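You operate a simulated robot arm through the tools that you are given. There is no shell and no other tool. Be economical: measure what you need, move in short steps, check, and stop when the job is done.

The job below is to be done with a simulated two-armed robot. You get a single attempt, and the scene is never put back.

Task
Put the red gear on the top of the red desk away on the top of the grey bench. Then shut the workbench drawer. Then put the yellow screwdriver on the low shelf of the parts stand. Do these in the order given. Set down upright: yellow screwdriver.

The check looks at the end state, three seconds after you hand in, the way a careful person would. Anything else that was tipped, shoved, dropped, spilled or broken makes it a failure.

Robot
Two 7-joint arms with two-finger parallel grippers on one trunk, on a base that drives. Base frame: it is fixed to the floor where the robot stands at the start and does not move with it; the origin is under the middle of the robot, x ahead of it, y to its left, z up; the surface under the hand at the start is at about z = 74. Readings come in cm, degrees, newtons and seconds.
The left shoulder is at the start at [2, 17, 107.8], the right one opposite. With the tool pointing down near the work surface each hand reaches from about 20 to 66 cm from the robot's upright axis, wherever it stands, measured 20 degrees to its own side. Places, roughly: low shelf of the parts stand [410, 200, 40]; top of the grey bench [130, -420, 80]; workbench drawer [210, -250, 70]; yellow screwdriver [425, 200, 100]. Payload 3.8 kg a hand.
The tool frame of a hand sits at the grasp point between the pads (the TCP): z along the fingers, y along the line on which they close. The tips reach 3 cm beyond it. Largest opening 11 cm; finger width 2, thickness 1; the body of the gripper, 4.8 by 11.2 cm, starts 5.5 cm behind the TCP.
Orientation is that of the tool frame in the base frame, as a unit quaternion [w, x, y, z]. With the fingers straight down and closing along the base's y, the tool's x points along the base's -x, its y along +y and its z along -z.

Tools
- The arms move only by the tool send_rows. It takes "left_motion", "right_motion" or both (then of equal length, played together; a hand with none holds still); each is a list of rows, each a list of 3 entries, a list of its own where there are three numbers: the shift along the tool's x, y, z in units of 25 mm (1.0 is 25 mm), then the turn, a rotation vector about the tool's x, y, z in units of 5 degrees (1.0 is 5 degrees), then the opening, from 0 (shut) to 1 (fully open). In form: [[[x, y, z], [wx, wy, wz], gripper], ...]. A call has 1 to 12 rows; each row shifts and turns the commanded pose from where the row before left it, along the tool's axes as they then stand. A call with a number of a shift or a turn outside -1 to 1 is refused whole. Each row takes 0.2 s and may step no farther than 5 cm and 8.6 degrees from the row before; otherwise, or with a gripper value out of range, the whole call is refused. Where a pose cannot be reached the arm comes as near as it can. A force on the tool above 40 N (or 10 N above the force at the start of the call, whichever is more), or a blocked arm, ends the call early, and 0.2 s more pass. Each finger travels about 7.2 cm/s and halts on what it meets, pressing with about 25 N; the grip force reading is that of the motor and also rises with nothing between the fingers. The clock runs only during rows and for 0.2 s after the last one: add rows that do not move to give the fingers time. The reply holds the time, the measured pose of the TCP, the force on the tool along the base axes, the opening and the grip force, in the units named above and with some noise, with the torque about the TCP (base axes, N m) and any sound that the robot's microphone picked up.
- Cameras (640 x 400 px; columns grow to the right, rows downward): "scene" is now at [11.13, 0.7, 123.93]; the picture's right is [0.08, -1.00, 0.00], its down [-0.48, -0.04, -0.88] and it looks along [0.88, 0.07, -0.48] (base axes); focal length 296 px, centre (320, 200). "left" rides on the left gripper at [7.2, -1.7, -10.3] in its tool frame; the picture's right is [0.23, 0.97, 0.00], its down [-0.76, 0.18, -0.62] and it looks along [-0.61, 0.14, 0.78] (tool axes); focal length 222 px, centre (320, 200). "right" rides on the right gripper at [7.2, 1.7, -10.3] in its tool frame; the picture's right is [-0.23, 0.97, 0.00], its down [-0.76, -0.18, -0.62] and it looks along [-0.61, -0.14, 0.78] (tool axes); focal length 222 px, centre (320, 200). There is no depth. A picture from a camera that has moved, and an enlarged one, comes with that camera's place and axes in the base frame and with its lens.
- camera(camera): a new picture of that camera. No time passes.
- raise_lower(by): slides the trunk up (or, below 0, down) by that many cm; the arms and the scene camera ride with it, the base frame stays. It gives what a move gives, with no picture.
- drive_base(legs): drives the robot by 1 to 6 legs, each [ahead, turn to the left] in cm and degrees, along the robot's own axes; the way and the turn of a leg run together, so that a leg with both is an arc; at most 150 cm and 180 degrees a leg. The arms and the cameras ride along, it lands a little off, and it stops where it bumps. It gives what a move gives.
- pan_tilt(pan, tilt): turns the head with the scene camera to pan (to the left, within 80 degrees either way) and tilt (down, from -29 to 69), counted from straight ahead of the robot. It gives what a move gives.
- enlarge(camera, box): a new picture of the part [left, top, right, bottom] of that camera's present view, enlarged. No time passes.
- hand_in(): hands the job in; it is judged then, once.

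Work in short steps. Places have to be worked out from the pictures, the camera data and where the tool is seen: move nearer, look again, correct. Check each grasp and each placing, and mend what went wrong. You have 165 turns and 118 pictures in all, those below and enlarged ones among them. Open the grippers and draw the arms clear of the work before you hand the job in, unless the task says otherwise; then end with one line.

The tools are called after "Call:" by a JSON object that holds its "name" and its "arguments". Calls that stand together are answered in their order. send_rows: Moves the arms, as the interface text tells. Its arguments: {"type":"object","properties":{"left_motion":{"type":"array","items":{"type":"array"}},"right_motion":{"type":"array","items":{"type":"array"}}},"required":[]} The other tools are called the same way: raise_lower (by) slides the trunk up or down; drive_base (legs) drives the base; pan_tilt (pan, tilt) turns the head that bears the scene camera; camera (camera) takes a picture; enlarge (camera, box) takes an enlarged picture of a part of a camera's view; hand_in () hands the job in.

At the start:

```text
time_s: 0.0
left_tool_pos: [53.49, 28.51, 104.68]
left_orientation: [0.0, 0.0, 1.0, 0.0]
left_wrist_force: [0.1, 0.9, -0.3]
left_torque: [0.02, 0.0, 0.01]
left_width: 11.0
left_gripper_force: 0.2
right_tool_pos: [50.98, -23.85, 104.78]
right_orientation: [-0.001, 0.0, 1.0, 0.0]
right_wrist_force: [-0.1, -0.6, -0.9]
right_torque: [0.01, -0.02, -0.02]
right_width: 11.0
right_gripper_force: 0.0
trunk travel left (down, up): [-17.5, 39.5]
robot x, y, heading: [0.19, -0.06, 0.0]
head pan, tilt: [4.4, 28.6]
```

scene: 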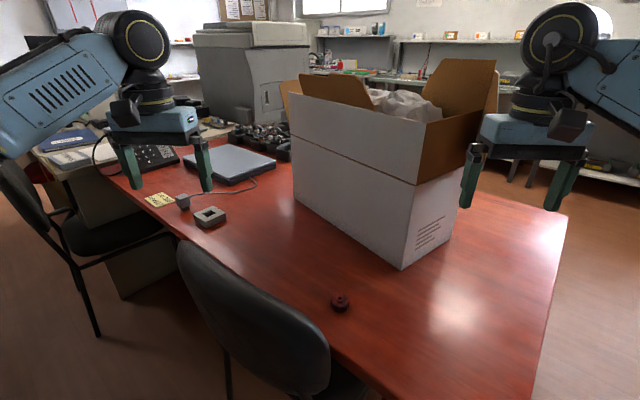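
right: 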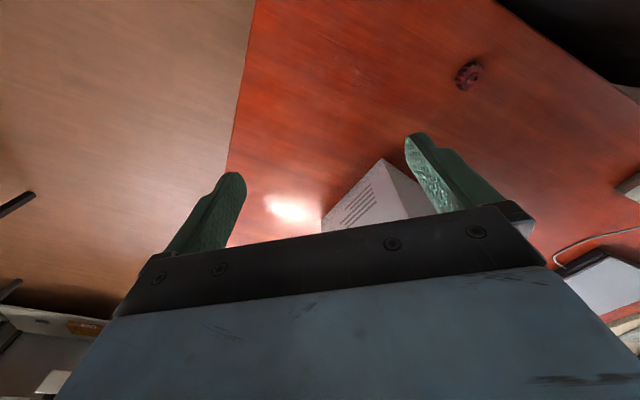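
left: 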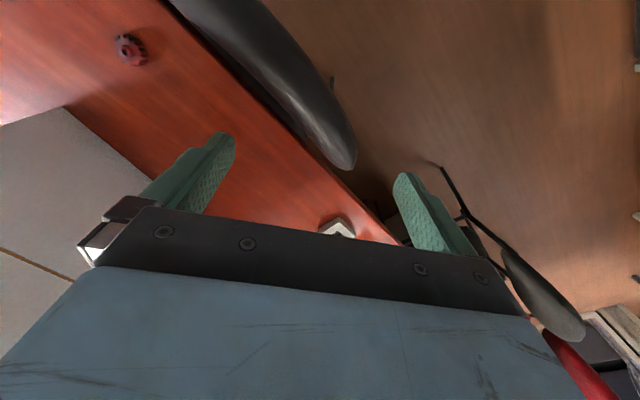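

The gear shows at about [55.7, -0.3, 75] from both the scene and the right camera. I enlarge it to judge its size, and look around for the chair's clearance.

Call:
{"name": "enlarge", "arguments": {"camera": "scene", "box": [260, 250, 420, 350]}}

Call:
{"name": "pan_tilt", "arguments": {"pan": -75, "tilt": 15}}

Call:
{"name": "camera", "arguments": {"camera": "scene"}}

```text
4.00 times, centred on (340, 300) of scene
camera zoom: at [11.13, 0.7, 123.93], right [0.08, -1.0, 0.0], down [-0.48, -0.04, -0.88], along [0.88, 0.07, -0.48], focal length 1184 px, centre (240, -200)
```

zoom: 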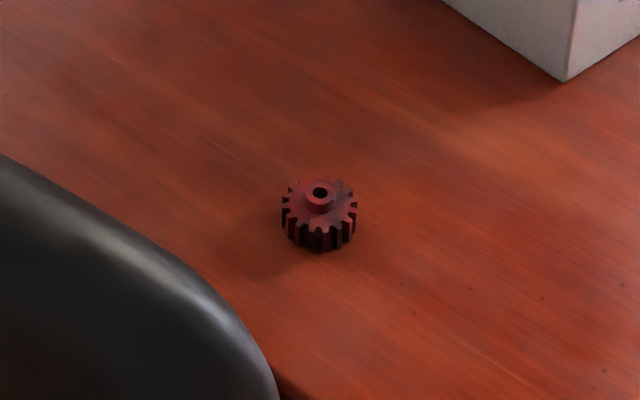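

```text
time_s: 1.5
left_tool_pos: [53.46, 28.59, 104.6]
left_orientation: [0.0, 0.0, 1.0, -0.001]
left_wrist_force: [0.1, -0.2, -0.1]
left_torque: [0.0, 0.01, -0.03]
left_width: 11.02
left_gripper_force: 0.0
right_tool_pos: [51.07, -23.88, 104.8]
right_orientation: [0.0, 0.0, 1.0, 0.0]
right_wrist_force: [0.3, -0.1, 0.4]
right_torque: [-0.01, 0.01, 0.0]
right_width: 11.0
right_gripper_force: 0.1
trunk travel left (down, up): [-17.5, 39.5]
robot x, y, heading: [0.18, 0.29, -0.1]
head pan, tilt: [-75.0, 15.0]
```

```text
113 pictures are left
camera scene: at [4.48, -9.02, 126.13], right [-0.97, -0.26, 0.0], down [-0.07, 0.25, -0.97], along [0.25, -0.93, -0.26], focal length 296 px, centre (320, 200)
```

scene: 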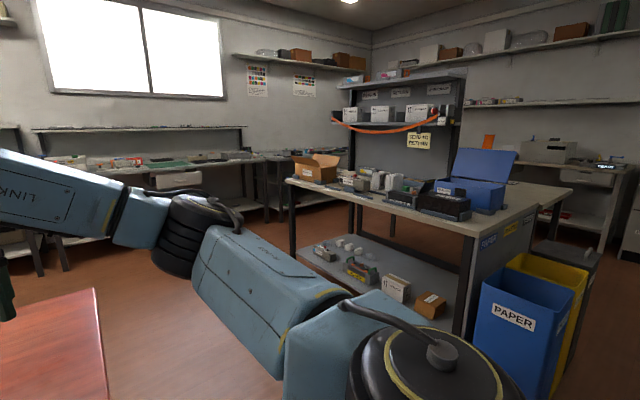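

The gear is about 4.2 cm wide and 3 cm tall with its hub. I move the right hand over it, staying high.

Call:
{"name": "send_rows", "arguments": {"right_motion": [[[-0.19, 0.94, 0], [0, 0, 0], 1], [[-0.19, 0.94, 0], [0, 0, 0], 1], [[-0.19, 0.94, 0], [0, 0, 0], 1], [[-0.19, 0.94, 0], [0, 0, 0], 1], [[-0.19, 0.94, 0], [0, 0, 0], 1], [[-0.19, 0.94, 0.3], [0, 0, 0], 1], [[-0.19, 0.94, 0.5], [0, 0, 0], 1], [[-0.19, 0.94, 0.8], [0, 0, 0], 1], [[-0.19, 0.94, 1], [0, 0, 0], 1], [[-0.19, 0.94, 1], [0, 0, 0], 1], [[0, 0, 1], [0, 0, 0], 1]]}}

Call:
{"name": "camera", "arguments": {"camera": "right"}}

Call:
{"name": "pan_tilt", "arguments": {"pan": 0, "tilt": 40}}

Call:
{"name": "camera", "arguments": {"camera": "scene"}}

```text
time_s: 3.9
left_tool_pos: [53.48, 28.63, 104.63]
left_orientation: [0.0, 0.0, 1.0, 0.0]
left_wrist_force: [0.1, 0.4, -0.2]
left_torque: [-0.01, -0.02, -0.02]
left_width: 11.02
left_gripper_force: 0.0
right_tool_pos: [55.78, -0.32, 93.22]
right_orientation: [0.0, 0.001, 1.0, 0.0]
right_wrist_force: [-0.4, -0.6, -0.1]
right_torque: [0.0, 0.01, 0.01]
right_width: 10.98
right_gripper_force: 0.1
trunk travel left (down, up): [-17.5, 39.5]
robot x, y, heading: [-0.25, -0.03, -0.1]
head pan, tilt: [-75.0, 15.0]
```

```text
112 pictures are left
camera right: at [48.7, 1.2, 103.55], right [0.23, 0.97, 0.0], down [0.76, -0.18, 0.62], along [0.61, -0.14, -0.78], focal length 222 px, centre (320, 200)
```

right: 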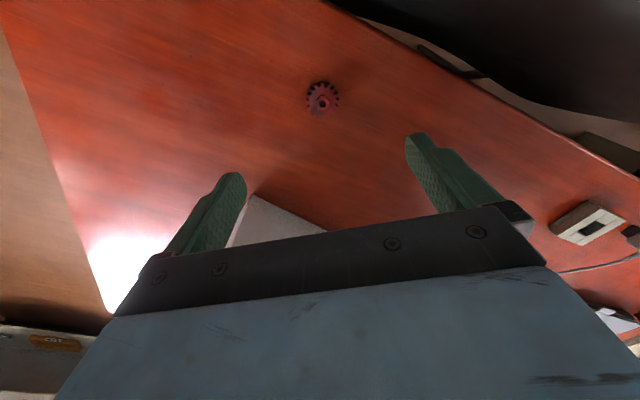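

```text
time_s: 5.4
left_tool_pos: [53.41, 28.66, 104.67]
left_orientation: [0.001, 0.0, 1.0, 0.0]
left_wrist_force: [-0.3, -1.2, -0.4]
left_torque: [0.01, -0.04, 0.0]
left_width: 11.03
left_gripper_force: 0.0
right_tool_pos: [55.81, -0.32, 93.32]
right_orientation: [0.001, 0.0, 1.0, -0.001]
right_wrist_force: [-0.3, -0.2, 0.4]
right_torque: [0.0, 0.04, 0.0]
right_width: 11.01
right_gripper_force: 0.0
trunk travel left (down, up): [-17.5, 39.5]
robot x, y, heading: [0.3, 0.35, 0.3]
head pan, tilt: [0.0, 40.0]
```

```text
111 pictures are left
camera scene: at [10.56, -0.01, 122.17], right [0.0, -1.0, 0.0], down [-0.64, 0.0, -0.77], along [0.77, 0.0, -0.64], focal length 296 px, centre (320, 200)
```

scene: 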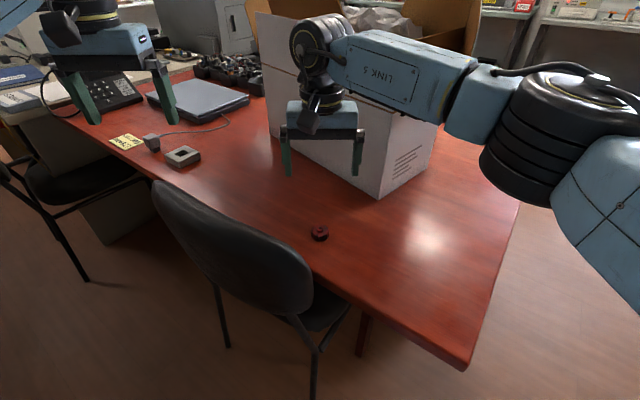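

The gear is now judged at [55.4, 0.0]; the hand is almost above it. I descend to TCP z≈78, tips still about 1 cm above the desk.

Call:
{"name": "send_rows", "arguments": {"right_motion": [[[0.1, 0.1, 1], [0, 0, 0], 1], [[0, 0, 1], [0, 0, 0], 1], [[0, 0, 1], [0, 0, 0], 1], [[0, 0, 1], [0, 0, 0], 1], [[0, 0, 1], [0, 0, 0], 1], [[0, 0, 1], [0, 0, 0], 1], [[0, 0, 0], [0, 0, 0], 1]]}}

Call:
{"name": "camera", "arguments": {"camera": "right"}}

Call:
{"name": "enlarge", "arguments": {"camera": "scene", "box": [220, 150, 420, 275]}}

```text
time_s: 7.0
left_tool_pos: [53.52, 28.68, 104.65]
left_orientation: [0.0, 0.0, 1.0, 0.0]
left_wrist_force: [-0.2, 0.9, 0.5]
left_torque: [-0.01, 0.01, 0.04]
left_width: 11.0
left_gripper_force: 0.0
right_tool_pos: [55.56, -0.14, 78.33]
right_orientation: [-0.001, -0.001, 1.0, 0.0]
right_wrist_force: [0.0, -1.1, 0.7]
right_torque: [0.01, 0.03, 0.02]
right_width: 11.0
right_gripper_force: 0.1
trunk travel left (down, up): [-17.5, 39.5]
robot x, y, heading: [0.28, 0.31, -0.1]
head pan, tilt: [0.0, 40.0]
```

```text
110 pictures are left
camera right: at [48.36, 1.43, 88.62], right [0.23, 0.97, 0.0], down [0.76, -0.18, 0.62], along [0.61, -0.14, -0.78], focal length 222 px, centre (320, 200)
```

right: 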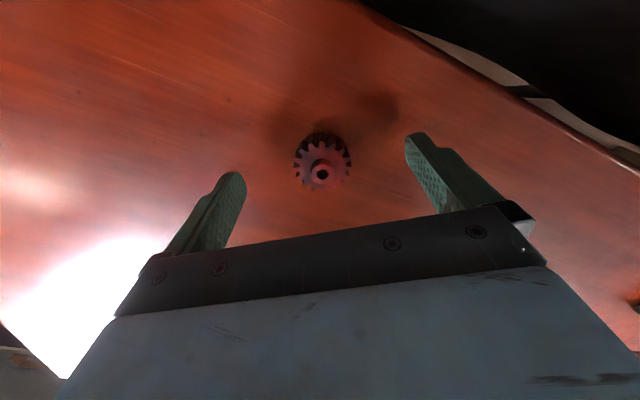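

```text
3.20 times, centred on (320, 212) of scene
camera zoom: at [10.56, 0.0, 122.18], right [0.0, -1.0, 0.0], down [-0.64, 0.0, -0.77], along [0.77, 0.0, -0.64], focal length 948 px, centre (320, 160)
```

zoom: 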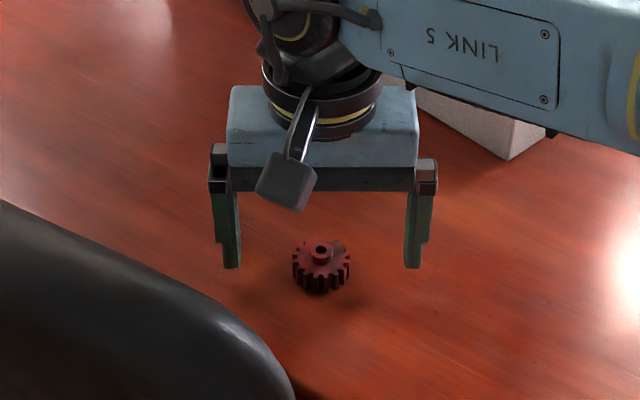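

The gear lies at [55.4, 0], between the pads. I lower 0.9 cm and close.

Call:
{"name": "send_rows", "arguments": {"right_motion": [[[0.06, 0.05, 0.35], [0, 0, 0], 1], [[0, 0, 0], [0, 0, 0], 1], [[0, 0, 0], [0, 0, 0], 0], [[0, 0, 0], [0, 0, 0], 0], [[0, 0, 0], [0, 0, 0], 0], [[0, 0, 0], [0, 0, 0], 0], [[0, 0, 0], [0, 0, 0], 0], [[0, 0, 0], [0, 0, 0], 0]]}}

Call:
{"name": "camera", "arguments": {"camera": "right"}}

```text
time_s: 8.8
left_tool_pos: [53.47, 28.55, 104.52]
left_orientation: [0.001, 0.0, 1.0, -0.001]
left_wrist_force: [-0.5, 0.8, 0.1]
left_torque: [-0.02, 0.0, 0.0]
left_width: 11.0
left_gripper_force: 0.0
right_tool_pos: [55.34, 0.04, 77.48]
right_orientation: [0.0, -0.001, 1.0, -0.001]
right_wrist_force: [0.2, 0.4, 1.1]
right_torque: [0.01, -0.01, -0.05]
right_width: 3.72
right_gripper_force: 24.9
trunk travel left (down, up): [-17.5, 39.5]
robot x, y, heading: [0.17, -0.09, 0.0]
head pan, tilt: [0.0, 40.0]
```

```text
108 pictures are left
camera right: at [48.21, 1.59, 87.78], right [0.23, 0.97, 0.0], down [0.76, -0.18, 0.62], along [0.61, -0.14, -0.78], focal length 222 px, centre (320, 200)
```

right: 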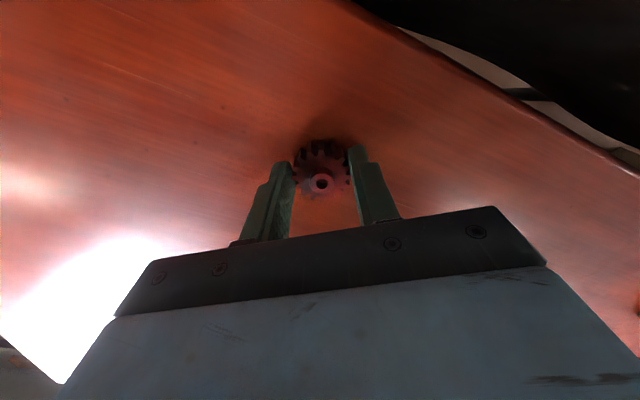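

Gripped at 3.7 cm. I lift straight up.

Call:
{"name": "send_rows", "arguments": {"right_motion": [[[0, 0, -0.5], [0, 0, 0], 0], [[0, 0, -1], [0, 0, 0], 0], [[0, 0, -1], [0, 0, 0], 0], [[0, 0, -1], [0, 0, 0], 0], [[0, 0, -1], [0, 0, 0], 0], [[0, 0, -1], [0, 0, 0], 0], [[0, 0, -1], [0, 0, 0], 0], [[0, 0, -1], [0, 0, 0], 0], [[0, 0, -1], [0, 0, 0], 0], [[0, 0, -1], [0, 0, 0], 0], [[0, 0, -1], [0, 0, 0], 0]]}}

Call:
{"name": "camera", "arguments": {"camera": "right"}}

```text
time_s: 11.2
left_tool_pos: [53.4, 28.54, 104.63]
left_orientation: [0.0, 0.0, 1.0, 0.001]
left_wrist_force: [0.2, 0.2, 0.3]
left_torque: [0.01, -0.05, -0.01]
left_width: 11.02
left_gripper_force: 0.1
right_tool_pos: [55.27, 0.04, 103.69]
right_orientation: [-0.001, 0.001, 1.0, 0.001]
right_wrist_force: [0.6, 0.9, 0.3]
right_torque: [0.0, 0.01, -0.04]
right_width: 3.73
right_gripper_force: 24.7
trunk travel left (down, up): [-17.5, 39.5]
robot x, y, heading: [-0.26, 0.09, -0.1]
head pan, tilt: [0.0, 40.0]
```

```text
107 pictures are left
camera right: at [48.17, 1.66, 113.97], right [0.23, 0.97, 0.0], down [0.76, -0.18, 0.62], along [0.61, -0.14, -0.78], focal length 222 px, centre (320, 200)
```

right: 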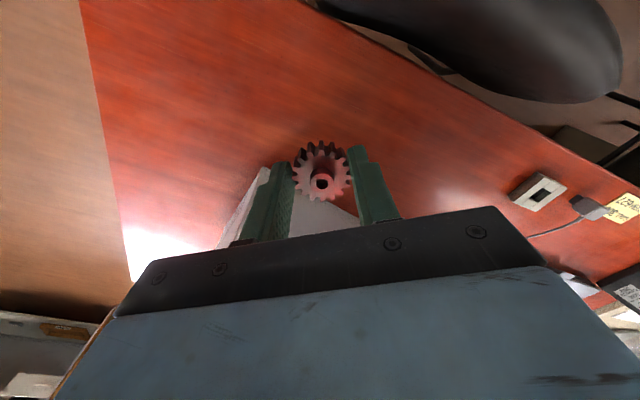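

The gear is held. I tuck both hands nearer to the body before driving.

Call:
{"name": "send_rows", "arguments": {"right_motion": [[[0.4, -0.9, -0.4], [0, 0, 0], 0], [[0.9, -0.9, -0.4], [0, 0, 0], 0], [[0.9, -0.9, -0.4], [0, 0, 0], 0], [[0.9, -0.9, -0.4], [0, 0, 0], 0], [[0.9, -0.9, -0.4], [0, 0, 0], 0], [[0.9, -0.9, -0.4], [0, 0, 0], 0], [[0.9, -0.9, -0.4], [0, 0, 0], 0], [[0.9, -0.9, -0.4], [0, 0, 0], 0], [[0.9, -0.9, -0.4], [0, 0, 0], 0]], "left_motion": [[[0.4, 0, -0.4], [0, 0, 0], 1], [[0.9, -0.2, -0.4], [0, 0, 0], 1], [[0.9, -0.2, -0.4], [0, 0, 0], 1], [[0.9, -0.2, -0.4], [0, 0, 0], 1], [[0.9, -0.2, -0.4], [0, 0, 0], 1], [[0.9, -0.2, -0.4], [0, 0, 0], 1], [[0.9, -0.2, -0.4], [0, 0, 0], 1], [[0.9, -0.2, -0.4], [0, 0, 0], 1], [[0.9, -0.2, -0.4], [0, 0, 0], 1]]}}

Call:
{"name": "pan_tilt", "arguments": {"pan": -25, "tilt": 30}}

Call:
{"name": "camera", "arguments": {"camera": "scene"}}

Call:
{"name": "pan_tilt", "arguments": {"pan": -80, "tilt": 30}}

Call:
{"name": "camera", "arguments": {"camera": "scene"}}

```text
time_s: 13.2
left_tool_pos: [34.4, 24.51, 113.68]
left_orientation: [0.0, 0.001, 1.0, 0.0]
left_wrist_force: [0.5, -0.6, 1.0]
left_torque: [-0.01, -0.01, -0.02]
left_width: 11.0
left_gripper_force: 0.1
right_tool_pos: [36.41, -20.29, 112.61]
right_orientation: [-0.001, 0.0, 1.0, 0.0]
right_wrist_force: [-0.3, -0.6, -0.3]
right_torque: [0.03, -0.02, 0.01]
right_width: 3.72
right_gripper_force: 25.2
trunk travel left (down, up): [-17.5, 39.5]
robot x, y, heading: [-0.01, -0.04, -0.2]
head pan, tilt: [0.0, 40.0]
```

```text
time_s: 14.1
left_tool_pos: [34.53, 24.67, 113.6]
left_orientation: [0.001, 0.0, 1.0, -0.001]
left_wrist_force: [-0.1, -0.8, -0.9]
left_torque: [0.0, 0.02, 0.0]
left_width: 11.02
left_gripper_force: 0.0
right_tool_pos: [36.44, -20.24, 112.75]
right_orientation: [0.0, 0.0, 1.0, 0.0]
right_wrist_force: [0.0, 0.9, -0.6]
right_torque: [0.01, 0.03, 0.01]
right_width: 3.72
right_gripper_force: 24.8
trunk travel left (down, up): [-17.5, 39.5]
robot x, y, heading: [-0.07, 0.09, 0.2]
head pan, tilt: [-25.0, 30.0]
```

```text
106 pictures are left
camera scene: at [10.27, -3.81, 123.7], right [-0.42, -0.91, 0.0], down [-0.45, 0.21, -0.87], along [0.79, -0.37, -0.5], focal length 296 px, centre (320, 200)
```

scene: 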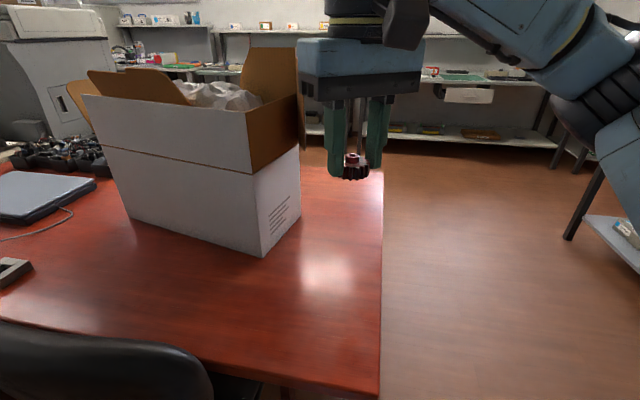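

```text
time_s: 15.3
left_tool_pos: [34.55, 24.54, 113.64]
left_orientation: [0.001, 0.0, 1.0, 0.0]
left_wrist_force: [0.1, 0.4, -0.3]
left_torque: [0.01, -0.01, 0.02]
left_width: 10.99
left_gripper_force: 0.0
right_tool_pos: [36.48, -20.22, 112.65]
right_orientation: [-0.001, 0.0, 1.0, 0.0]
right_wrist_force: [-0.6, 0.3, -0.4]
right_torque: [0.0, 0.02, 0.04]
right_width: 3.75
right_gripper_force: 25.1
trunk travel left (down, up): [-17.5, 39.5]
robot x, y, heading: [0.1, -0.1, 0.1]
head pan, tilt: [-80.0, 30.0]
```

```text
105 pictures are left
camera scene: at [3.64, -8.91, 123.71], right [-0.98, -0.17, 0.0], down [-0.09, 0.49, -0.87], along [0.15, -0.85, -0.5], focal length 296 px, centre (320, 200)
```

scene: 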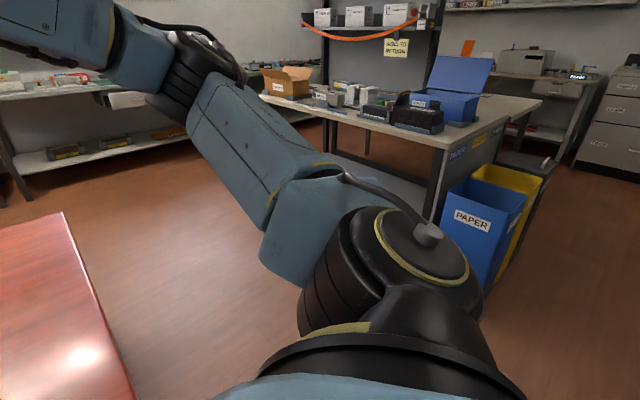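

The desk's near corner is about [29, -22]; the aisle to the bench and drawer runs to the right between the desk and a middle table. I turn right in place and look along the way.

Call:
{"name": "drive_base", "arguments": {"legs": [[0, -85]]}}

Call:
{"name": "pan_tilt", "arguments": {"pan": 20, "tilt": 30}}

Call:
{"name": "camera", "arguments": {"camera": "scene"}}

```text
time_s: 19.3
left_tool_pos: [27.72, -32.02, 113.61]
left_orientation: [0.0, 0.673, 0.74, 0.0]
left_wrist_force: [0.1, 0.1, 0.5]
left_torque: [0.05, -0.03, 0.0]
left_width: 10.99
left_gripper_force: 0.0
right_tool_pos: [-16.69, -38.21, 112.7]
right_orientation: [0.0, 0.673, 0.739, -0.001]
right_wrist_force: [-0.4, 0.1, 0.5]
right_torque: [0.03, 0.01, -0.02]
right_width: 3.73
right_gripper_force: 24.8
trunk travel left (down, up): [-17.5, 39.5]
robot x, y, heading: [-0.23, 0.28, -84.7]
head pan, tilt: [-80.0, 30.0]
```

```text
time_s: 21.1
left_tool_pos: [27.83, -31.99, 113.69]
left_orientation: [0.0, 0.673, 0.739, 0.0]
left_wrist_force: [0.3, 0.4, -0.2]
left_torque: [0.0, -0.02, 0.0]
left_width: 11.02
left_gripper_force: 0.0
right_tool_pos: [-16.65, -38.3, 112.78]
right_orientation: [0.0, 0.673, 0.74, 0.0]
right_wrist_force: [0.0, 0.1, -0.7]
right_torque: [-0.05, -0.01, 0.01]
right_width: 3.75
right_gripper_force: 24.8
trunk travel left (down, up): [-17.5, 39.5]
robot x, y, heading: [0.08, -0.21, -84.5]
head pan, tilt: [20.0, 30.0]
```

```text
104 pictures are left
camera scene: at [4.04, -10.26, 123.71], right [-0.9, -0.43, 0.0], down [-0.21, 0.45, -0.87], along [0.37, -0.78, -0.5], focal length 296 px, centre (320, 200)
```

scene: 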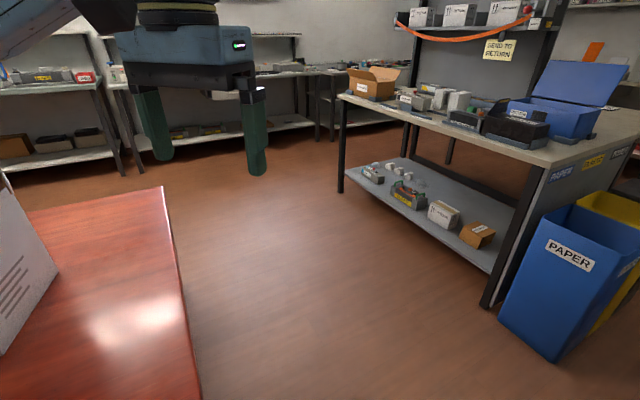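

Corridor geometry: desk edge and table edge both run at -37°, with about 130 cm between them. I drive to the corridor's middle, turn along it and drive toward the wall aisle.

Call:
{"name": "drive_base", "arguments": {"legs": [[86, 0], [0, 47.6], [100, 0]]}}

Call:
{"name": "pan_tilt", "arguments": {"pan": 0, "tilt": 25}}

Call:
{"name": "camera", "arguments": {"camera": "scene"}}

Call:
{"name": "pan_tilt", "arguments": {"pan": -50, "tilt": 25}}

Call:
{"name": "camera", "arguments": {"camera": "scene"}}

```text
time_s: 32.6
left_tool_pos: [130.69, -144.8, 113.71]
left_orientation: [0.0, 0.314, 0.949, 0.0]
left_wrist_force: [0.9, -0.9, -0.6]
left_torque: [0.04, 0.0, -0.02]
left_width: 11.02
left_gripper_force: 0.1
right_tool_pos: [105.57, -181.98, 112.74]
right_orientation: [0.0, 0.314, 0.949, 0.0]
right_wrist_force: [-0.4, -0.4, 0.1]
right_torque: [0.01, 0.01, -0.02]
right_width: 3.75
right_gripper_force: 24.6
trunk travel left (down, up): [-17.5, 39.5]
robot x, y, heading: [88.5, -144.25, -36.7]
head pan, tilt: [20.0, 30.0]
```

```text
time_s: 33.4
left_tool_pos: [130.69, -144.89, 113.64]
left_orientation: [0.0, 0.314, 0.949, 0.0]
left_wrist_force: [0.4, -0.3, -0.8]
left_torque: [-0.03, 0.01, 0.03]
left_width: 10.98
left_gripper_force: 0.1
right_tool_pos: [105.51, -182.03, 112.79]
right_orientation: [0.0, 0.313, 0.95, 0.0]
right_wrist_force: [0.3, 0.5, -0.5]
right_torque: [0.01, 0.01, -0.02]
right_width: 3.71
right_gripper_force: 25.4
trunk travel left (down, up): [-17.5, 39.5]
robot x, y, heading: [88.51, -143.71, -36.8]
head pan, tilt: [0.0, 25.0]
```

```text
103 pictures are left
camera scene: at [97.36, -150.75, 124.5], right [-0.6, -0.8, 0.0], down [-0.34, 0.25, -0.91], along [0.73, -0.54, -0.42], focal length 296 px, centre (320, 200)
```

scene: 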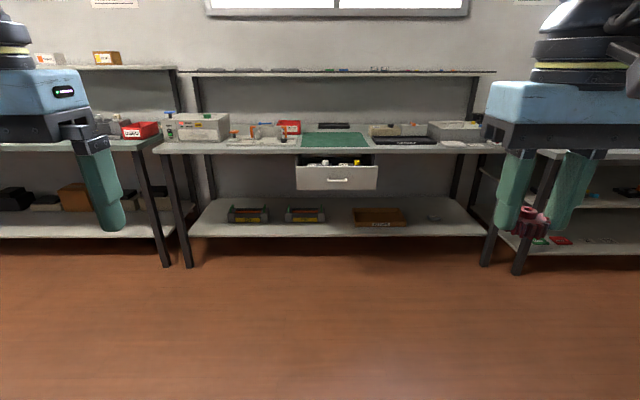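

```text
time_s: 34.6
left_tool_pos: [130.59, -144.98, 113.74]
left_orientation: [0.0, 0.314, 0.949, 0.0]
left_wrist_force: [0.5, 0.6, 0.3]
left_torque: [0.01, -0.01, 0.01]
left_width: 11.01
left_gripper_force: 0.1
right_tool_pos: [105.53, -182.13, 112.65]
right_orientation: [0.0, 0.314, 0.949, 0.0]
right_wrist_force: [-0.1, 0.5, -0.8]
right_torque: [0.01, 0.02, -0.03]
right_width: 3.72
right_gripper_force: 24.9
trunk travel left (down, up): [-17.5, 39.5]
robot x, y, heading: [88.12, -143.77, -36.7]
head pan, tilt: [-50.0, 25.0]
```

```text
102 pictures are left
camera scene: at [90.51, -154.46, 124.5], right [-1.0, -0.06, 0.0], down [-0.03, 0.42, -0.91], along [0.05, -0.9, -0.42], focal length 296 px, centre (320, 200)
```

scene: 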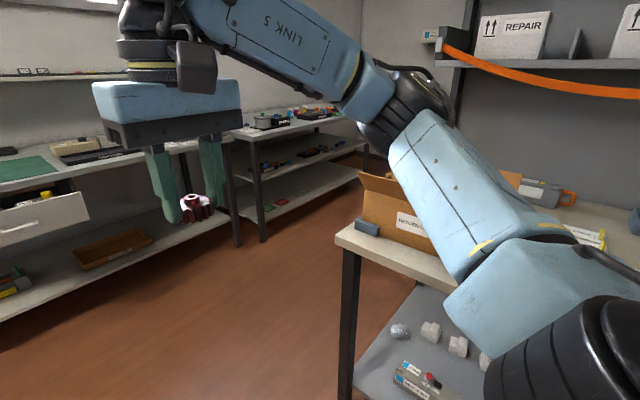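

The workbench with the open drawer is straight ahead, and the grey bench is right of it along the same wall. I drive into the wall aisle, turn right along it and look.

Call:
{"name": "drive_base", "arguments": {"legs": [[111, 0], [0, -90], [60, 0]]}}

Call:
{"name": "pan_tilt", "arguments": {"pan": 0, "tilt": 25}}

Call:
{"name": "camera", "arguments": {"camera": "scene"}}

Call:
{"name": "pan_tilt", "arguments": {"pan": 50, "tilt": 25}}

Call:
{"name": "camera", "arguments": {"camera": "scene"}}

```text
time_s: 47.1
left_tool_pos: [141.38, -301.59, 113.68]
left_orientation: [0.0, 0.894, 0.447, 0.0]
left_wrist_force: [-0.3, 0.3, 0.5]
left_torque: [0.03, -0.02, -0.01]
left_width: 10.99
left_gripper_force: 0.0
right_tool_pos: [104.37, -276.3, 112.66]
right_orientation: [0.001, 0.894, 0.448, 0.0]
right_wrist_force: [-0.2, -0.9, -0.1]
right_torque: [0.03, -0.05, -0.01]
right_width: 3.73
right_gripper_force: 25.1
trunk travel left (down, up): [-17.5, 39.5]
robot x, y, heading: [142.2, -259.14, -126.6]
head pan, tilt: [-50.0, 25.0]
```

```text
time_s: 48.3
left_tool_pos: [141.34, -301.53, 113.76]
left_orientation: [0.0, 0.894, 0.448, 0.0]
left_wrist_force: [0.5, 0.0, 0.0]
left_torque: [-0.01, 0.02, 0.01]
left_width: 11.01
left_gripper_force: 0.0
right_tool_pos: [104.28, -276.18, 112.68]
right_orientation: [0.0, 0.894, 0.448, 0.0]
right_wrist_force: [-0.9, -0.5, -0.4]
right_torque: [0.0, 0.0, -0.01]
right_width: 3.74
right_gripper_force: 24.9
trunk travel left (down, up): [-17.5, 39.5]
robot x, y, heading: [142.23, -259.04, -126.5]
head pan, tilt: [0.0, 25.0]
```

```text
101 pictures are left
camera scene: at [135.52, -268.25, 124.5], right [-0.8, 0.6, 0.0], down [0.25, 0.34, -0.91], along [-0.54, -0.73, -0.42], focal length 296 px, centre (320, 200)
```

scene: 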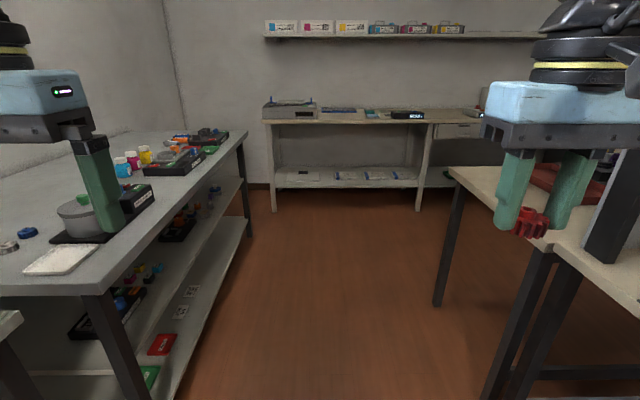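

```text
time_s: 49.5
left_tool_pos: [141.36, -301.48, 113.68]
left_orientation: [-0.001, 0.894, 0.448, 0.0]
left_wrist_force: [0.5, -0.1, 1.0]
left_torque: [0.0, -0.05, -0.01]
left_width: 10.99
left_gripper_force: 0.1
right_tool_pos: [104.16, -276.21, 112.68]
right_orientation: [-0.001, 0.894, 0.448, 0.001]
right_wrist_force: [0.9, -0.5, 0.2]
right_torque: [0.0, 0.03, 0.02]
right_width: 3.75
right_gripper_force: 25.6
trunk travel left (down, up): [-17.5, 39.5]
robot x, y, heading: [142.5, -259.21, -126.7]
head pan, tilt: [50.0, 25.0]
```

```text
100 pictures are left
camera scene: at [143.14, -269.85, 124.5], right [-0.97, -0.23, 0.0], down [-0.1, 0.41, -0.91], along [0.21, -0.88, -0.42], focal length 296 px, centre (320, 200)
```

scene: 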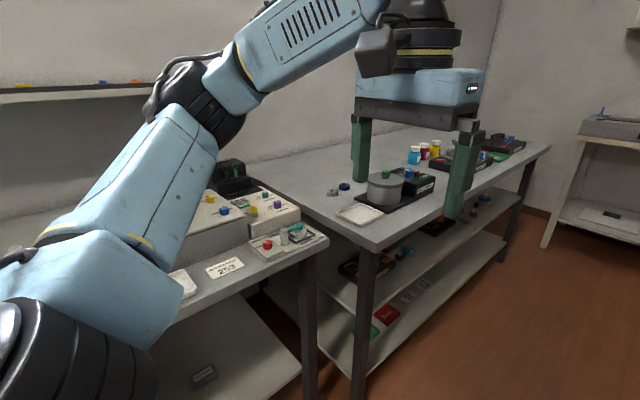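

The grey bench top (z≈80) spans u -183..-342 along the wall with a front edge near v≈317; there is a free gap between the pot tray and the next black box. I drive alongside and turn to face it.

Call:
{"name": "drive_base", "arguments": {"legs": [[104, 0], [0, 90]]}}

Call:
{"name": "pan_tilt", "arguments": {"pan": -20, "tilt": 40}}

Call:
{"name": "camera", "arguments": {"camera": "scene"}}

Call:
{"name": "camera", "arguments": {"camera": "right"}}

```text
time_s: 58.6
left_tool_pos: [122.94, -342.36, 113.8]
left_orientation: [0.001, 0.307, 0.952, 0.001]
left_wrist_force: [0.4, -0.4, -0.3]
left_torque: [-0.02, 0.03, 0.0]
left_width: 11.0
left_gripper_force: 0.0
right_tool_pos: [98.39, -380.13, 112.69]
right_orientation: [0.0, 0.308, 0.952, 0.0]
right_wrist_force: [-0.4, -0.1, 0.2]
right_torque: [0.01, -0.02, 0.0]
right_width: 3.73
right_gripper_force: 24.4
trunk travel left (down, up): [-17.5, 39.5]
robot x, y, heading: [80.59, -342.17, -35.5]
head pan, tilt: [50.0, 25.0]
```

```text
time_s: 60.1
left_tool_pos: [123.05, -342.46, 113.61]
left_orientation: [0.0, 0.308, 0.952, 0.0]
left_wrist_force: [0.3, -0.2, -1.0]
left_torque: [0.04, -0.03, -0.01]
left_width: 11.02
left_gripper_force: 0.2
right_tool_pos: [98.34, -380.02, 112.67]
right_orientation: [0.0, 0.308, 0.951, 0.0]
right_wrist_force: [0.2, 0.4, -1.0]
right_torque: [0.0, -0.01, 0.0]
right_width: 3.75
right_gripper_force: 25.0
trunk travel left (down, up): [-17.5, 39.5]
robot x, y, heading: [80.86, -342.16, -36.0]
head pan, tilt: [-20.0, 40.0]
```

```text
99 pictures are left
camera scene: at [87.09, -350.51, 122.17], right [-0.83, -0.56, 0.0], down [-0.36, 0.53, -0.77], along [0.43, -0.63, -0.64], focal length 296 px, centre (320, 200)
```

scene: 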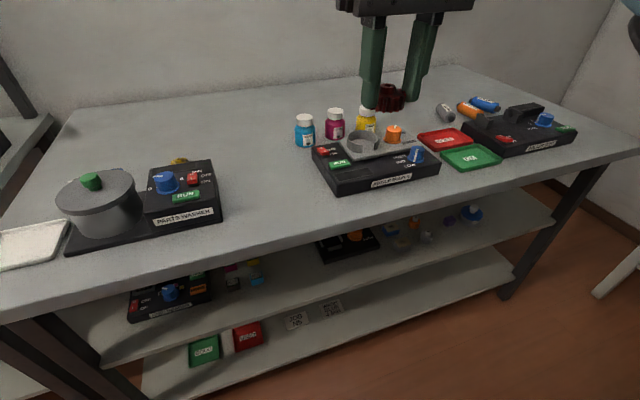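

```text
98 pictures are left
camera right: at [93.54, -374.54, 123.03], right [0.75, 0.66, 0.0], down [0.51, -0.59, 0.62], along [0.41, -0.47, -0.78], focal length 222 px, centre (320, 200)
```

right: 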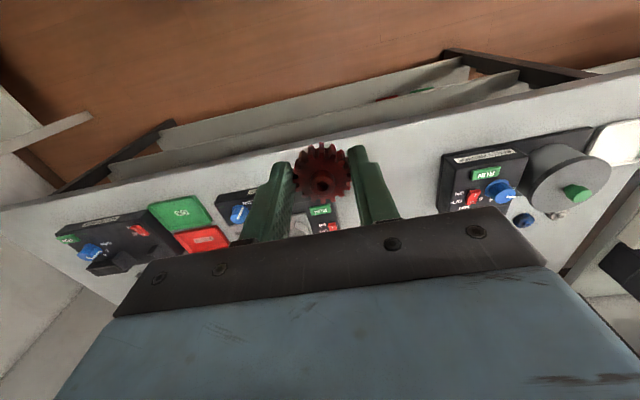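

The gap between the "parts washer" and the "polisher" centres on about [123, -385]. I move the right hand above it, and lower part way.

Call:
{"name": "send_rows", "arguments": {"right_motion": [[[-0.92, 0.42, 0], [0, 0, 0], 0], [[-0.92, 0.42, 0], [0, 0, 0], 0], [[-0.92, 0.42, 0], [0, 0, 0], 0], [[-0.92, 0.42, 0], [0, 0, 0], 0], [[-0.92, 0.42, 0.2], [0, 0, 0], 0], [[-0.92, 0.42, 0.4], [0, 0, 0], 0], [[-0.92, 0.42, 0.6], [0, 0, 0], 0], [[-0.92, 0.42, 0.8], [0, 0, 0], 0], [[-0.92, 0.42, 1], [0, 0, 0], 0], [[-0.92, 0.42, 1], [0, 0, 0], 0], [[0, 0, 1], [0, 0, 0], 0], [[0, 0, 1], [0, 0, 0], 0]]}}

Call:
{"name": "camera", "arguments": {"camera": "right"}}

Call:
{"name": "camera", "arguments": {"camera": "scene"}}

```text
time_s: 62.7
left_tool_pos: [122.9, -342.47, 113.65]
left_orientation: [-0.001, 0.308, 0.951, -0.001]
left_wrist_force: [-0.2, 0.8, -0.8]
left_torque: [-0.01, -0.01, 0.0]
left_width: 10.99
left_gripper_force: 0.0
right_tool_pos: [123.21, -384.85, 97.5]
right_orientation: [0.0, 0.307, 0.952, -0.001]
right_wrist_force: [0.2, 0.4, -0.5]
right_torque: [0.04, 0.0, -0.02]
right_width: 3.73
right_gripper_force: 24.5
trunk travel left (down, up): [-17.5, 39.5]
robot x, y, heading: [80.85, -342.25, -35.9]
head pan, tilt: [-20.0, 40.0]
```

```text
97 pictures are left
camera right: at [118.39, -379.43, 107.91], right [0.75, 0.66, 0.0], down [0.51, -0.59, 0.62], along [0.41, -0.47, -0.78], focal length 222 px, centre (320, 200)
```

right: 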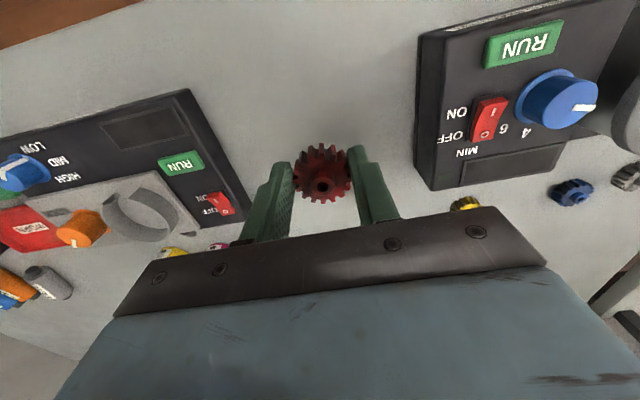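

```text
96 pictures are left
camera scene: at [87.1, -350.52, 122.17], right [-0.83, -0.56, 0.0], down [-0.36, 0.53, -0.77], along [0.43, -0.63, -0.64], focal length 296 px, centre (320, 200)
```

scene: 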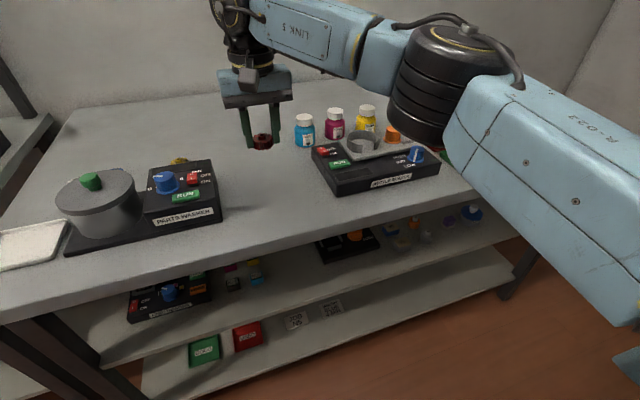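

Clear on both sides. I lower to near the top, then feel for contact in small steps.

Call:
{"name": "send_rows", "arguments": {"right_motion": [[[0, 0, 1], [0, 0, 0], 0], [[0, 0, 1], [0, 0, 0], 0], [[0, 0, 1], [0, 0, 0], 0], [[0, 0, 1], [0, 0, 0], 0], [[0, 0, 0.6], [0, 0, 0], 0], [[0, 0, 0], [0, 0, 0], 0]]}}

Call:
{"name": "camera", "arguments": {"camera": "right"}}

Call:
{"name": "enlarge", "arguments": {"camera": "scene", "box": [180, 80, 420, 230]}}

```text
time_s: 64.1
left_tool_pos: [123.02, -342.48, 113.71]
left_orientation: [0.0, 0.307, 0.952, 0.0]
left_wrist_force: [0.4, -0.3, 0.7]
left_torque: [0.01, 0.0, -0.01]
left_width: 10.99
left_gripper_force: 0.0
right_tool_pos: [123.15, -385.02, 86.34]
right_orientation: [0.0, 0.307, 0.952, 0.0]
right_wrist_force: [0.1, 0.1, 0.4]
right_torque: [0.01, 0.0, -0.01]
right_width: 3.75
right_gripper_force: 24.8
trunk travel left (down, up): [-17.5, 39.5]
robot x, y, heading: [80.6, -342.08, -35.8]
head pan, tilt: [-20.0, 40.0]
```

```text
95 pictures are left
camera right: at [118.32, -379.51, 96.5], right [0.75, 0.66, 0.0], down [0.51, -0.59, 0.62], along [0.41, -0.47, -0.78], focal length 222 px, centre (320, 200)
```

right: 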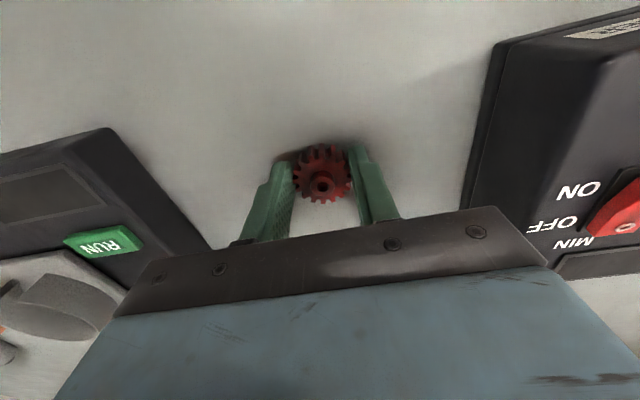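

```text
2.67 times, centred on (300, 155) of scene
camera zoom: at [87.08, -350.51, 122.17], right [-0.83, -0.56, 0.0], down [-0.36, 0.53, -0.77], along [0.43, -0.63, -0.64], focal length 790 px, centre (373, 320)
```

zoom: 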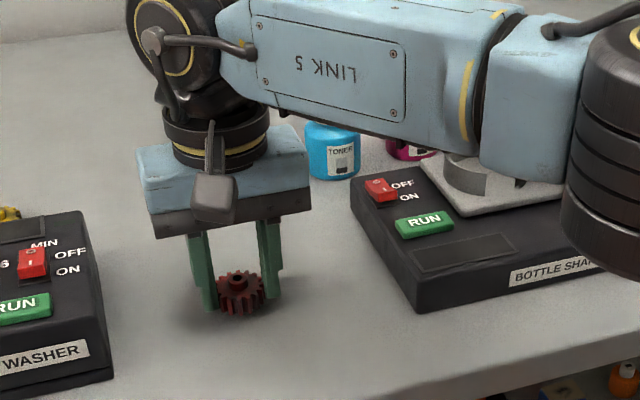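

About 2–3 cm to go. I lower in small steps watching the force.

Call:
{"name": "send_rows", "arguments": {"right_motion": [[[0, 0, 0.3], [0, 0, 0], 0], [[0, 0, 0.2], [0, 0, 0], 0], [[0, 0, 0.2], [0, 0, 0], 0], [[0, 0, 0.15], [0, 0, 0], 0], [[0, 0, 0.1], [0, 0, 0], 0], [[0, 0, 0], [0, 0, 0], 0]]}}

Call:
{"name": "enlarge", "arguments": {"camera": "scene", "box": [220, 130, 340, 205]}}

```text
time_s: 65.0
left_tool_pos: [122.85, -342.46, 113.72]
left_orientation: [0.002, 0.307, 0.952, 0.001]
left_wrist_force: [-0.8, -0.1, -0.5]
left_torque: [0.0, 0.01, -0.03]
left_width: 11.01
left_gripper_force: 0.1
right_tool_pos: [123.15, -385.01, 85.03]
right_orientation: [0.005, 0.307, 0.952, 0.0]
right_wrist_force: [-8.1, 4.5, 16.1]
right_torque: [-0.1, 0.61, -0.23]
right_width: 3.72
right_gripper_force: 25.3
trunk travel left (down, up): [-17.5, 39.5]
robot x, y, heading: [80.78, -342.23, -35.8]
head pan, tilt: [-20.0, 40.0]
stopped in row 4 (right hand): the force on the tool passed its limit at 42 N (the readings are from after the stop); the commanded pose is now the measured one
```

```text
5.33 times, centred on (280, 168) of scene
camera zoom: at [86.92, -350.41, 122.18], right [-0.83, -0.56, 0.0], down [-0.36, 0.53, -0.77], along [0.43, -0.63, -0.64], focal length 1579 px, centre (533, 373)
```

zoom: 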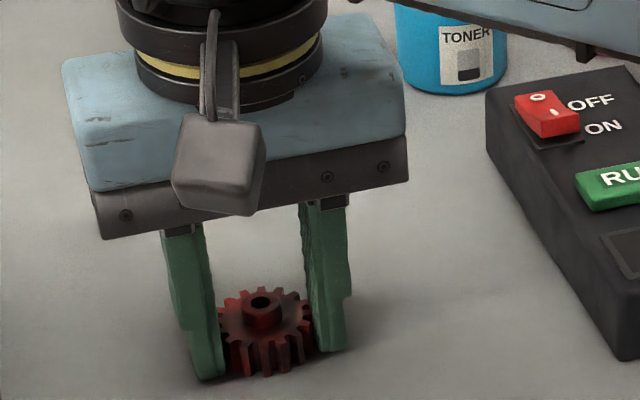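

The gear rests on the bench (contact force felt). I ease up 1 mm and open the fingers partway.

Call:
{"name": "send_rows", "arguments": {"right_motion": [[[0, 0, -0.04], [0, 0, 0], 0], [[0, 0, 0], [0, 0, 0], 0.5], [[0, 0, 0], [0, 0, 0], 0.6], [[0, 0, 0], [0, 0, 0], 0.6], [[0, 0, 0], [0, 0, 0], 0.6]]}}

Call:
{"name": "camera", "arguments": {"camera": "right"}}

```text
time_s: 66.2
left_tool_pos: [122.96, -342.36, 113.76]
left_orientation: [0.001, 0.307, 0.952, 0.0]
left_wrist_force: [0.8, -0.4, 0.9]
left_torque: [0.02, 0.03, 0.04]
left_width: 11.01
left_gripper_force: 0.0
right_tool_pos: [123.23, -385.07, 84.87]
right_orientation: [0.005, 0.307, 0.952, 0.0]
right_wrist_force: [6.5, 0.1, 15.9]
right_torque: [-0.36, 0.28, 0.1]
right_width: 6.43
right_gripper_force: 0.0
trunk travel left (down, up): [-17.5, 39.5]
robot x, y, heading: [80.62, -342.28, -35.8]
head pan, tilt: [-20.0, 40.0]
```

```text
92 pictures are left
camera right: at [118.43, -379.56, 95.25], right [0.75, 0.66, 0.0], down [0.51, -0.59, 0.63], along [0.42, -0.47, -0.78], focal length 222 px, centre (320, 200)
```

right: 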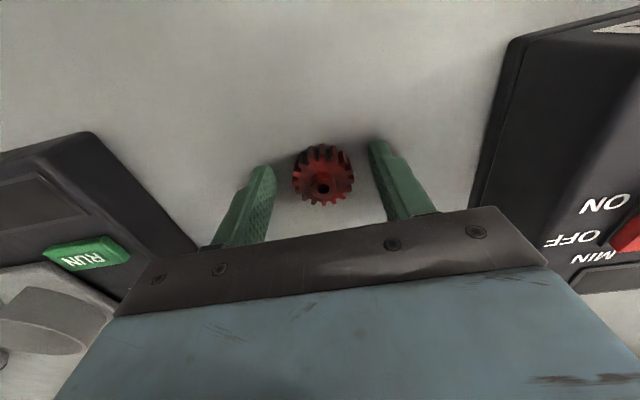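

Released, standing free between the fingers. I lift straight up and tuck back.

Call:
{"name": "send_rows", "arguments": {"right_motion": [[[0, 0, -0.4], [0, 0, 0], 0.6], [[0, 0, -1], [0, 0, 0], 0.6], [[0, 0, -1], [0, 0, 0], 0.6], [[0, 0, -1], [0, 0, 0], 0.6], [[0, 0, -1], [0, 0, 0], 0.6], [[0, 0, -1], [0, 0, 0], 0.6], [[0, 0, -1], [0, 0, 0], 0.6], [[0, 0, -1], [0, 0, 0], 0.6], [[0, 0, -1], [0, 0, 0], 0.6], [[0, 0, -1], [0, 0, 0], 0.6], [[0, 0, -1], [0, 0, 0], 0.6], [[0, 0, -1], [0, 0, 0], 0.6]]}}

Call:
{"name": "send_rows", "arguments": {"right_motion": [[[0.92, -0.42, 0], [0, 0, 0], 0.6], [[0.92, -0.42, 0], [0, 0, 0], 0.6], [[0.92, -0.42, 0], [0, 0, 0], 0.6], [[0.92, -0.42, 0], [0, 0, 0], 0.3], [[0.92, -0.42, 0], [0, 0, 0], 0], [[0.92, -0.42, 0], [0, 0, 0], 0], [[0.92, -0.42, 0], [0, 0, 0], 0], [[0.92, -0.42, 0], [0, 0, 0], 0], [[0.92, -0.42, 0], [0, 0, 0], 0], [[0.92, -0.42, 0], [0, 0, 0], 0]]}}

Call:
{"name": "camera", "arguments": {"camera": "scene"}}

```text
time_s: 68.8
left_tool_pos: [122.96, -342.57, 113.69]
left_orientation: [0.0, 0.307, 0.952, 0.0]
left_wrist_force: [-0.6, 0.4, -0.4]
left_torque: [0.03, -0.03, 0.01]
left_width: 11.01
left_gripper_force: 0.1
right_tool_pos: [122.09, -384.41, 111.85]
right_orientation: [0.003, 0.307, 0.952, 0.0]
right_wrist_force: [-0.3, 0.1, 0.2]
right_torque: [0.03, -0.02, -0.01]
right_width: 6.59
right_gripper_force: 0.1
right hand out of reach, approached as far as the arm can: row 11, 12
trunk travel left (down, up): [-17.5, 39.5]
robot x, y, heading: [80.4, -342.78, -35.7]
head pan, tilt: [-20.0, 40.0]
```

```text
time_s: 71.0
left_tool_pos: [123.05, -342.61, 113.71]
left_orientation: [0.0, 0.307, 0.952, 0.0]
left_wrist_force: [-1.0, -0.1, 0.8]
left_torque: [0.02, 0.03, 0.0]
left_width: 10.99
left_gripper_force: 0.2
right_tool_pos: [120.73, -385.0, 113.78]
right_orientation: [0.003, 0.307, 0.952, 0.0]
right_wrist_force: [0.9, 0.7, 0.3]
right_torque: [-0.04, 0.08, 0.03]
right_width: 0.0
right_gripper_force: 25.0
right hand out of reach, approached as far as the arm can: row 1, 2, 3, 4, 5, 6, 7, 8, 9, 10
trunk travel left (down, up): [-17.5, 39.5]
robot x, y, heading: [80.61, -342.57, -36.0]
head pan, tilt: [-20.0, 40.0]
```

```text
91 pictures are left
camera scene: at [87.08, -350.52, 122.17], right [-0.83, -0.56, 0.0], down [-0.36, 0.53, -0.77], along [0.43, -0.63, -0.64], focal length 296 px, centre (320, 200)
```

scene: 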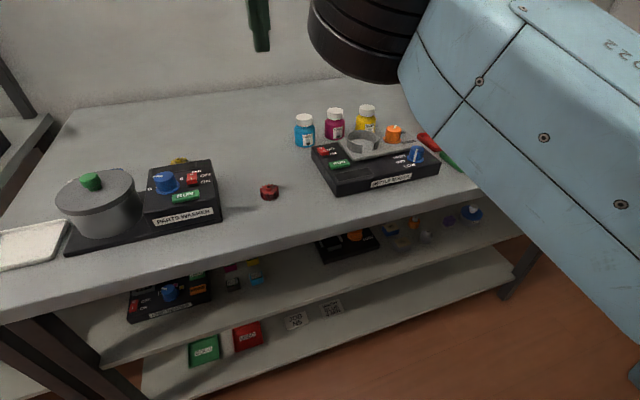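

The gear stands on the grey bench in the clear. The right arm hung at a reach limit on the way back; I try lowering slightly to free it.

Call:
{"name": "send_rows", "arguments": {"right_motion": [[[0, 0, 0.5], [0, 0, 0], 0], [[0, 0, 0.5], [0, 0, 0], 0], [[0, 0, 0.5], [0, 0, 0], 0], [[0, 0, 0.5], [0, 0, 0], 0]]}}

```text
time_s: 72.0
left_tool_pos: [123.01, -342.5, 113.75]
left_orientation: [0.0, 0.307, 0.952, 0.0]
left_wrist_force: [-0.6, 0.0, -0.2]
left_torque: [-0.01, 0.01, -0.04]
left_width: 11.0
left_gripper_force: 0.0
right_tool_pos: [122.24, -385.59, 109.64]
right_orientation: [0.004, 0.307, 0.952, 0.0]
right_wrist_force: [-0.4, 0.6, -1.3]
right_torque: [0.02, 0.01, -0.02]
right_width: 0.0
right_gripper_force: 25.2
right hand out of reach, approached as far as the arm can: row 1, 2, 3, 4
trunk travel left (down, up): [-17.5, 39.5]
robot x, y, heading: [80.72, -342.24, -35.6]
head pan, tilt: [-20.0, 40.0]
```

It follows. I go on lowering a little, then draw back.

Call:
{"name": "send_rows", "arguments": {"right_motion": [[[0, 0, 0.8], [0, 0, 0], 0], [[0, 0, 0.8], [0, 0, 0], 0], [[0, 0, 0], [0, 0, 0], 0], [[0.5, -0.2, 0], [0, 0, 0], 0], [[0.5, -0.2, 0], [0, 0, 0], 0]]}}

Call:
{"name": "camera", "arguments": {"camera": "scene"}}

```text
time_s: 73.2
left_tool_pos: [123.1, -342.58, 113.6]
left_orientation: [0.0, 0.307, 0.952, 0.0]
left_wrist_force: [0.0, -0.9, 0.0]
left_torque: [0.01, 0.0, -0.01]
left_width: 11.0
left_gripper_force: 0.1
right_tool_pos: [123.0, -386.42, 106.67]
right_orientation: [0.003, 0.307, 0.952, -0.001]
right_wrist_force: [0.5, 0.7, 1.0]
right_torque: [-0.01, 0.01, -0.01]
right_width: 0.02
right_gripper_force: 25.4
right hand out of reach, approached as far as the arm can: row 1, 2, 4, 5
trunk travel left (down, up): [-17.5, 39.5]
robot x, y, heading: [80.6, -342.18, -35.7]
head pan, tilt: [-20.0, 40.0]
```

```text
90 pictures are left
camera scene: at [87.07, -350.52, 122.17], right [-0.83, -0.56, 0.0], down [-0.36, 0.53, -0.77], along [0.43, -0.63, -0.64], focal length 296 px, centre (320, 200)
```

scene: 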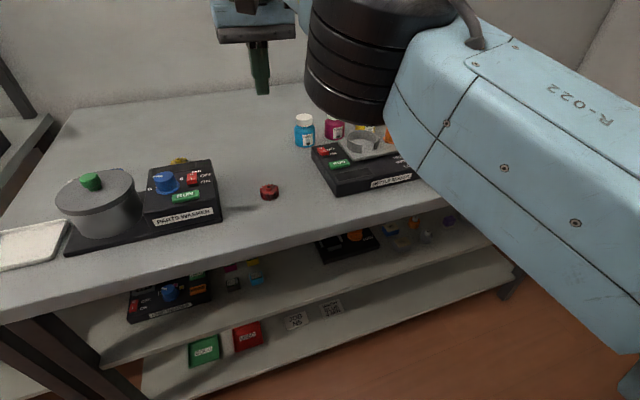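

The arm seems wedged against a joint limit. I test whether the commanded pose has run ahead by stepping it back outward a little.

Call:
{"name": "send_rows", "arguments": {"right_motion": [[[-0.5, 0.2, 0], [0, 0, 0], 0], [[-0.5, 0.2, 0], [0, 0, 0], 0]]}}

```text
time_s: 73.8
left_tool_pos: [122.93, -342.4, 113.69]
left_orientation: [0.0, 0.308, 0.951, -0.001]
left_wrist_force: [0.2, 0.2, 0.0]
left_torque: [0.03, 0.0, 0.01]
left_width: 11.01
left_gripper_force: 0.1
right_tool_pos: [123.65, -385.79, 106.46]
right_orientation: [0.004, 0.308, 0.952, -0.001]
right_wrist_force: [-1.2, -0.3, 0.6]
right_torque: [0.02, 0.01, 0.01]
right_width: 0.0
right_gripper_force: 24.8
right hand out of reach, approached as far as the arm can: row 1, 2
trunk travel left (down, up): [-17.5, 39.5]
robot x, y, heading: [80.47, -342.71, -36.0]
head pan, tilt: [-20.0, 40.0]
```

The commanded pose indeed ran ahead. I step it back out toward where the arm actually is.

Call:
{"name": "send_rows", "arguments": {"right_motion": [[[-0.92, 0.42, 0], [0, 0, 0], 0], [[-0.92, 0.42, 0], [0, 0, 0], 0], [[-0.92, 0.42, 0], [0, 0, 0], 0], [[-0.92, 0.42, 0], [0, 0, 0], 0], [[-0.92, 0.42, 0], [0, 0, 0], 0]]}}

Call:
{"name": "send_rows", "arguments": {"right_motion": [[[-0.92, 0.42, 0], [0, 0, 0], 0], [[-0.92, 0.42, 0], [0, 0, 0], 0], [[-0.92, 0.42, 0], [0, 0, 0], 0], [[-0.92, 0.42, 0], [0, 0, 0], 0]]}}

```text
time_s: 75.0
left_tool_pos: [122.93, -342.56, 113.63]
left_orientation: [0.001, 0.307, 0.952, 0.0]
left_wrist_force: [0.5, 0.0, -0.4]
left_torque: [0.01, 0.0, 0.02]
left_width: 10.96
left_gripper_force: 0.0
right_tool_pos: [123.72, -385.61, 106.11]
right_orientation: [0.004, 0.308, 0.951, -0.001]
right_wrist_force: [-1.2, -1.0, 0.9]
right_torque: [0.03, 0.0, 0.01]
right_width: 0.02
right_gripper_force: 24.7
right hand out of reach, approached as far as the arm can: row 1, 2, 3, 4, 5
trunk travel left (down, up): [-17.5, 39.5]
robot x, y, heading: [80.53, -342.37, -35.5]
head pan, tilt: [-20.0, 40.0]
```

```text
time_s: 76.0
left_tool_pos: [123.03, -342.43, 113.65]
left_orientation: [0.0, 0.307, 0.952, 0.001]
left_wrist_force: [-0.4, -0.6, 0.2]
left_torque: [-0.02, -0.01, -0.02]
left_width: 11.04
left_gripper_force: 0.0
right_tool_pos: [123.93, -385.5, 105.4]
right_orientation: [0.005, 0.307, 0.952, -0.001]
right_wrist_force: [-0.4, 0.4, 0.5]
right_torque: [0.01, 0.01, -0.04]
right_width: 0.03
right_gripper_force: 25.3
right hand out of reach, approached as far as the arm can: row 1, 2, 3, 4
trunk travel left (down, up): [-17.5, 39.5]
robot x, y, heading: [80.82, -342.43, -35.7]
head pan, tilt: [-20.0, 40.0]
```

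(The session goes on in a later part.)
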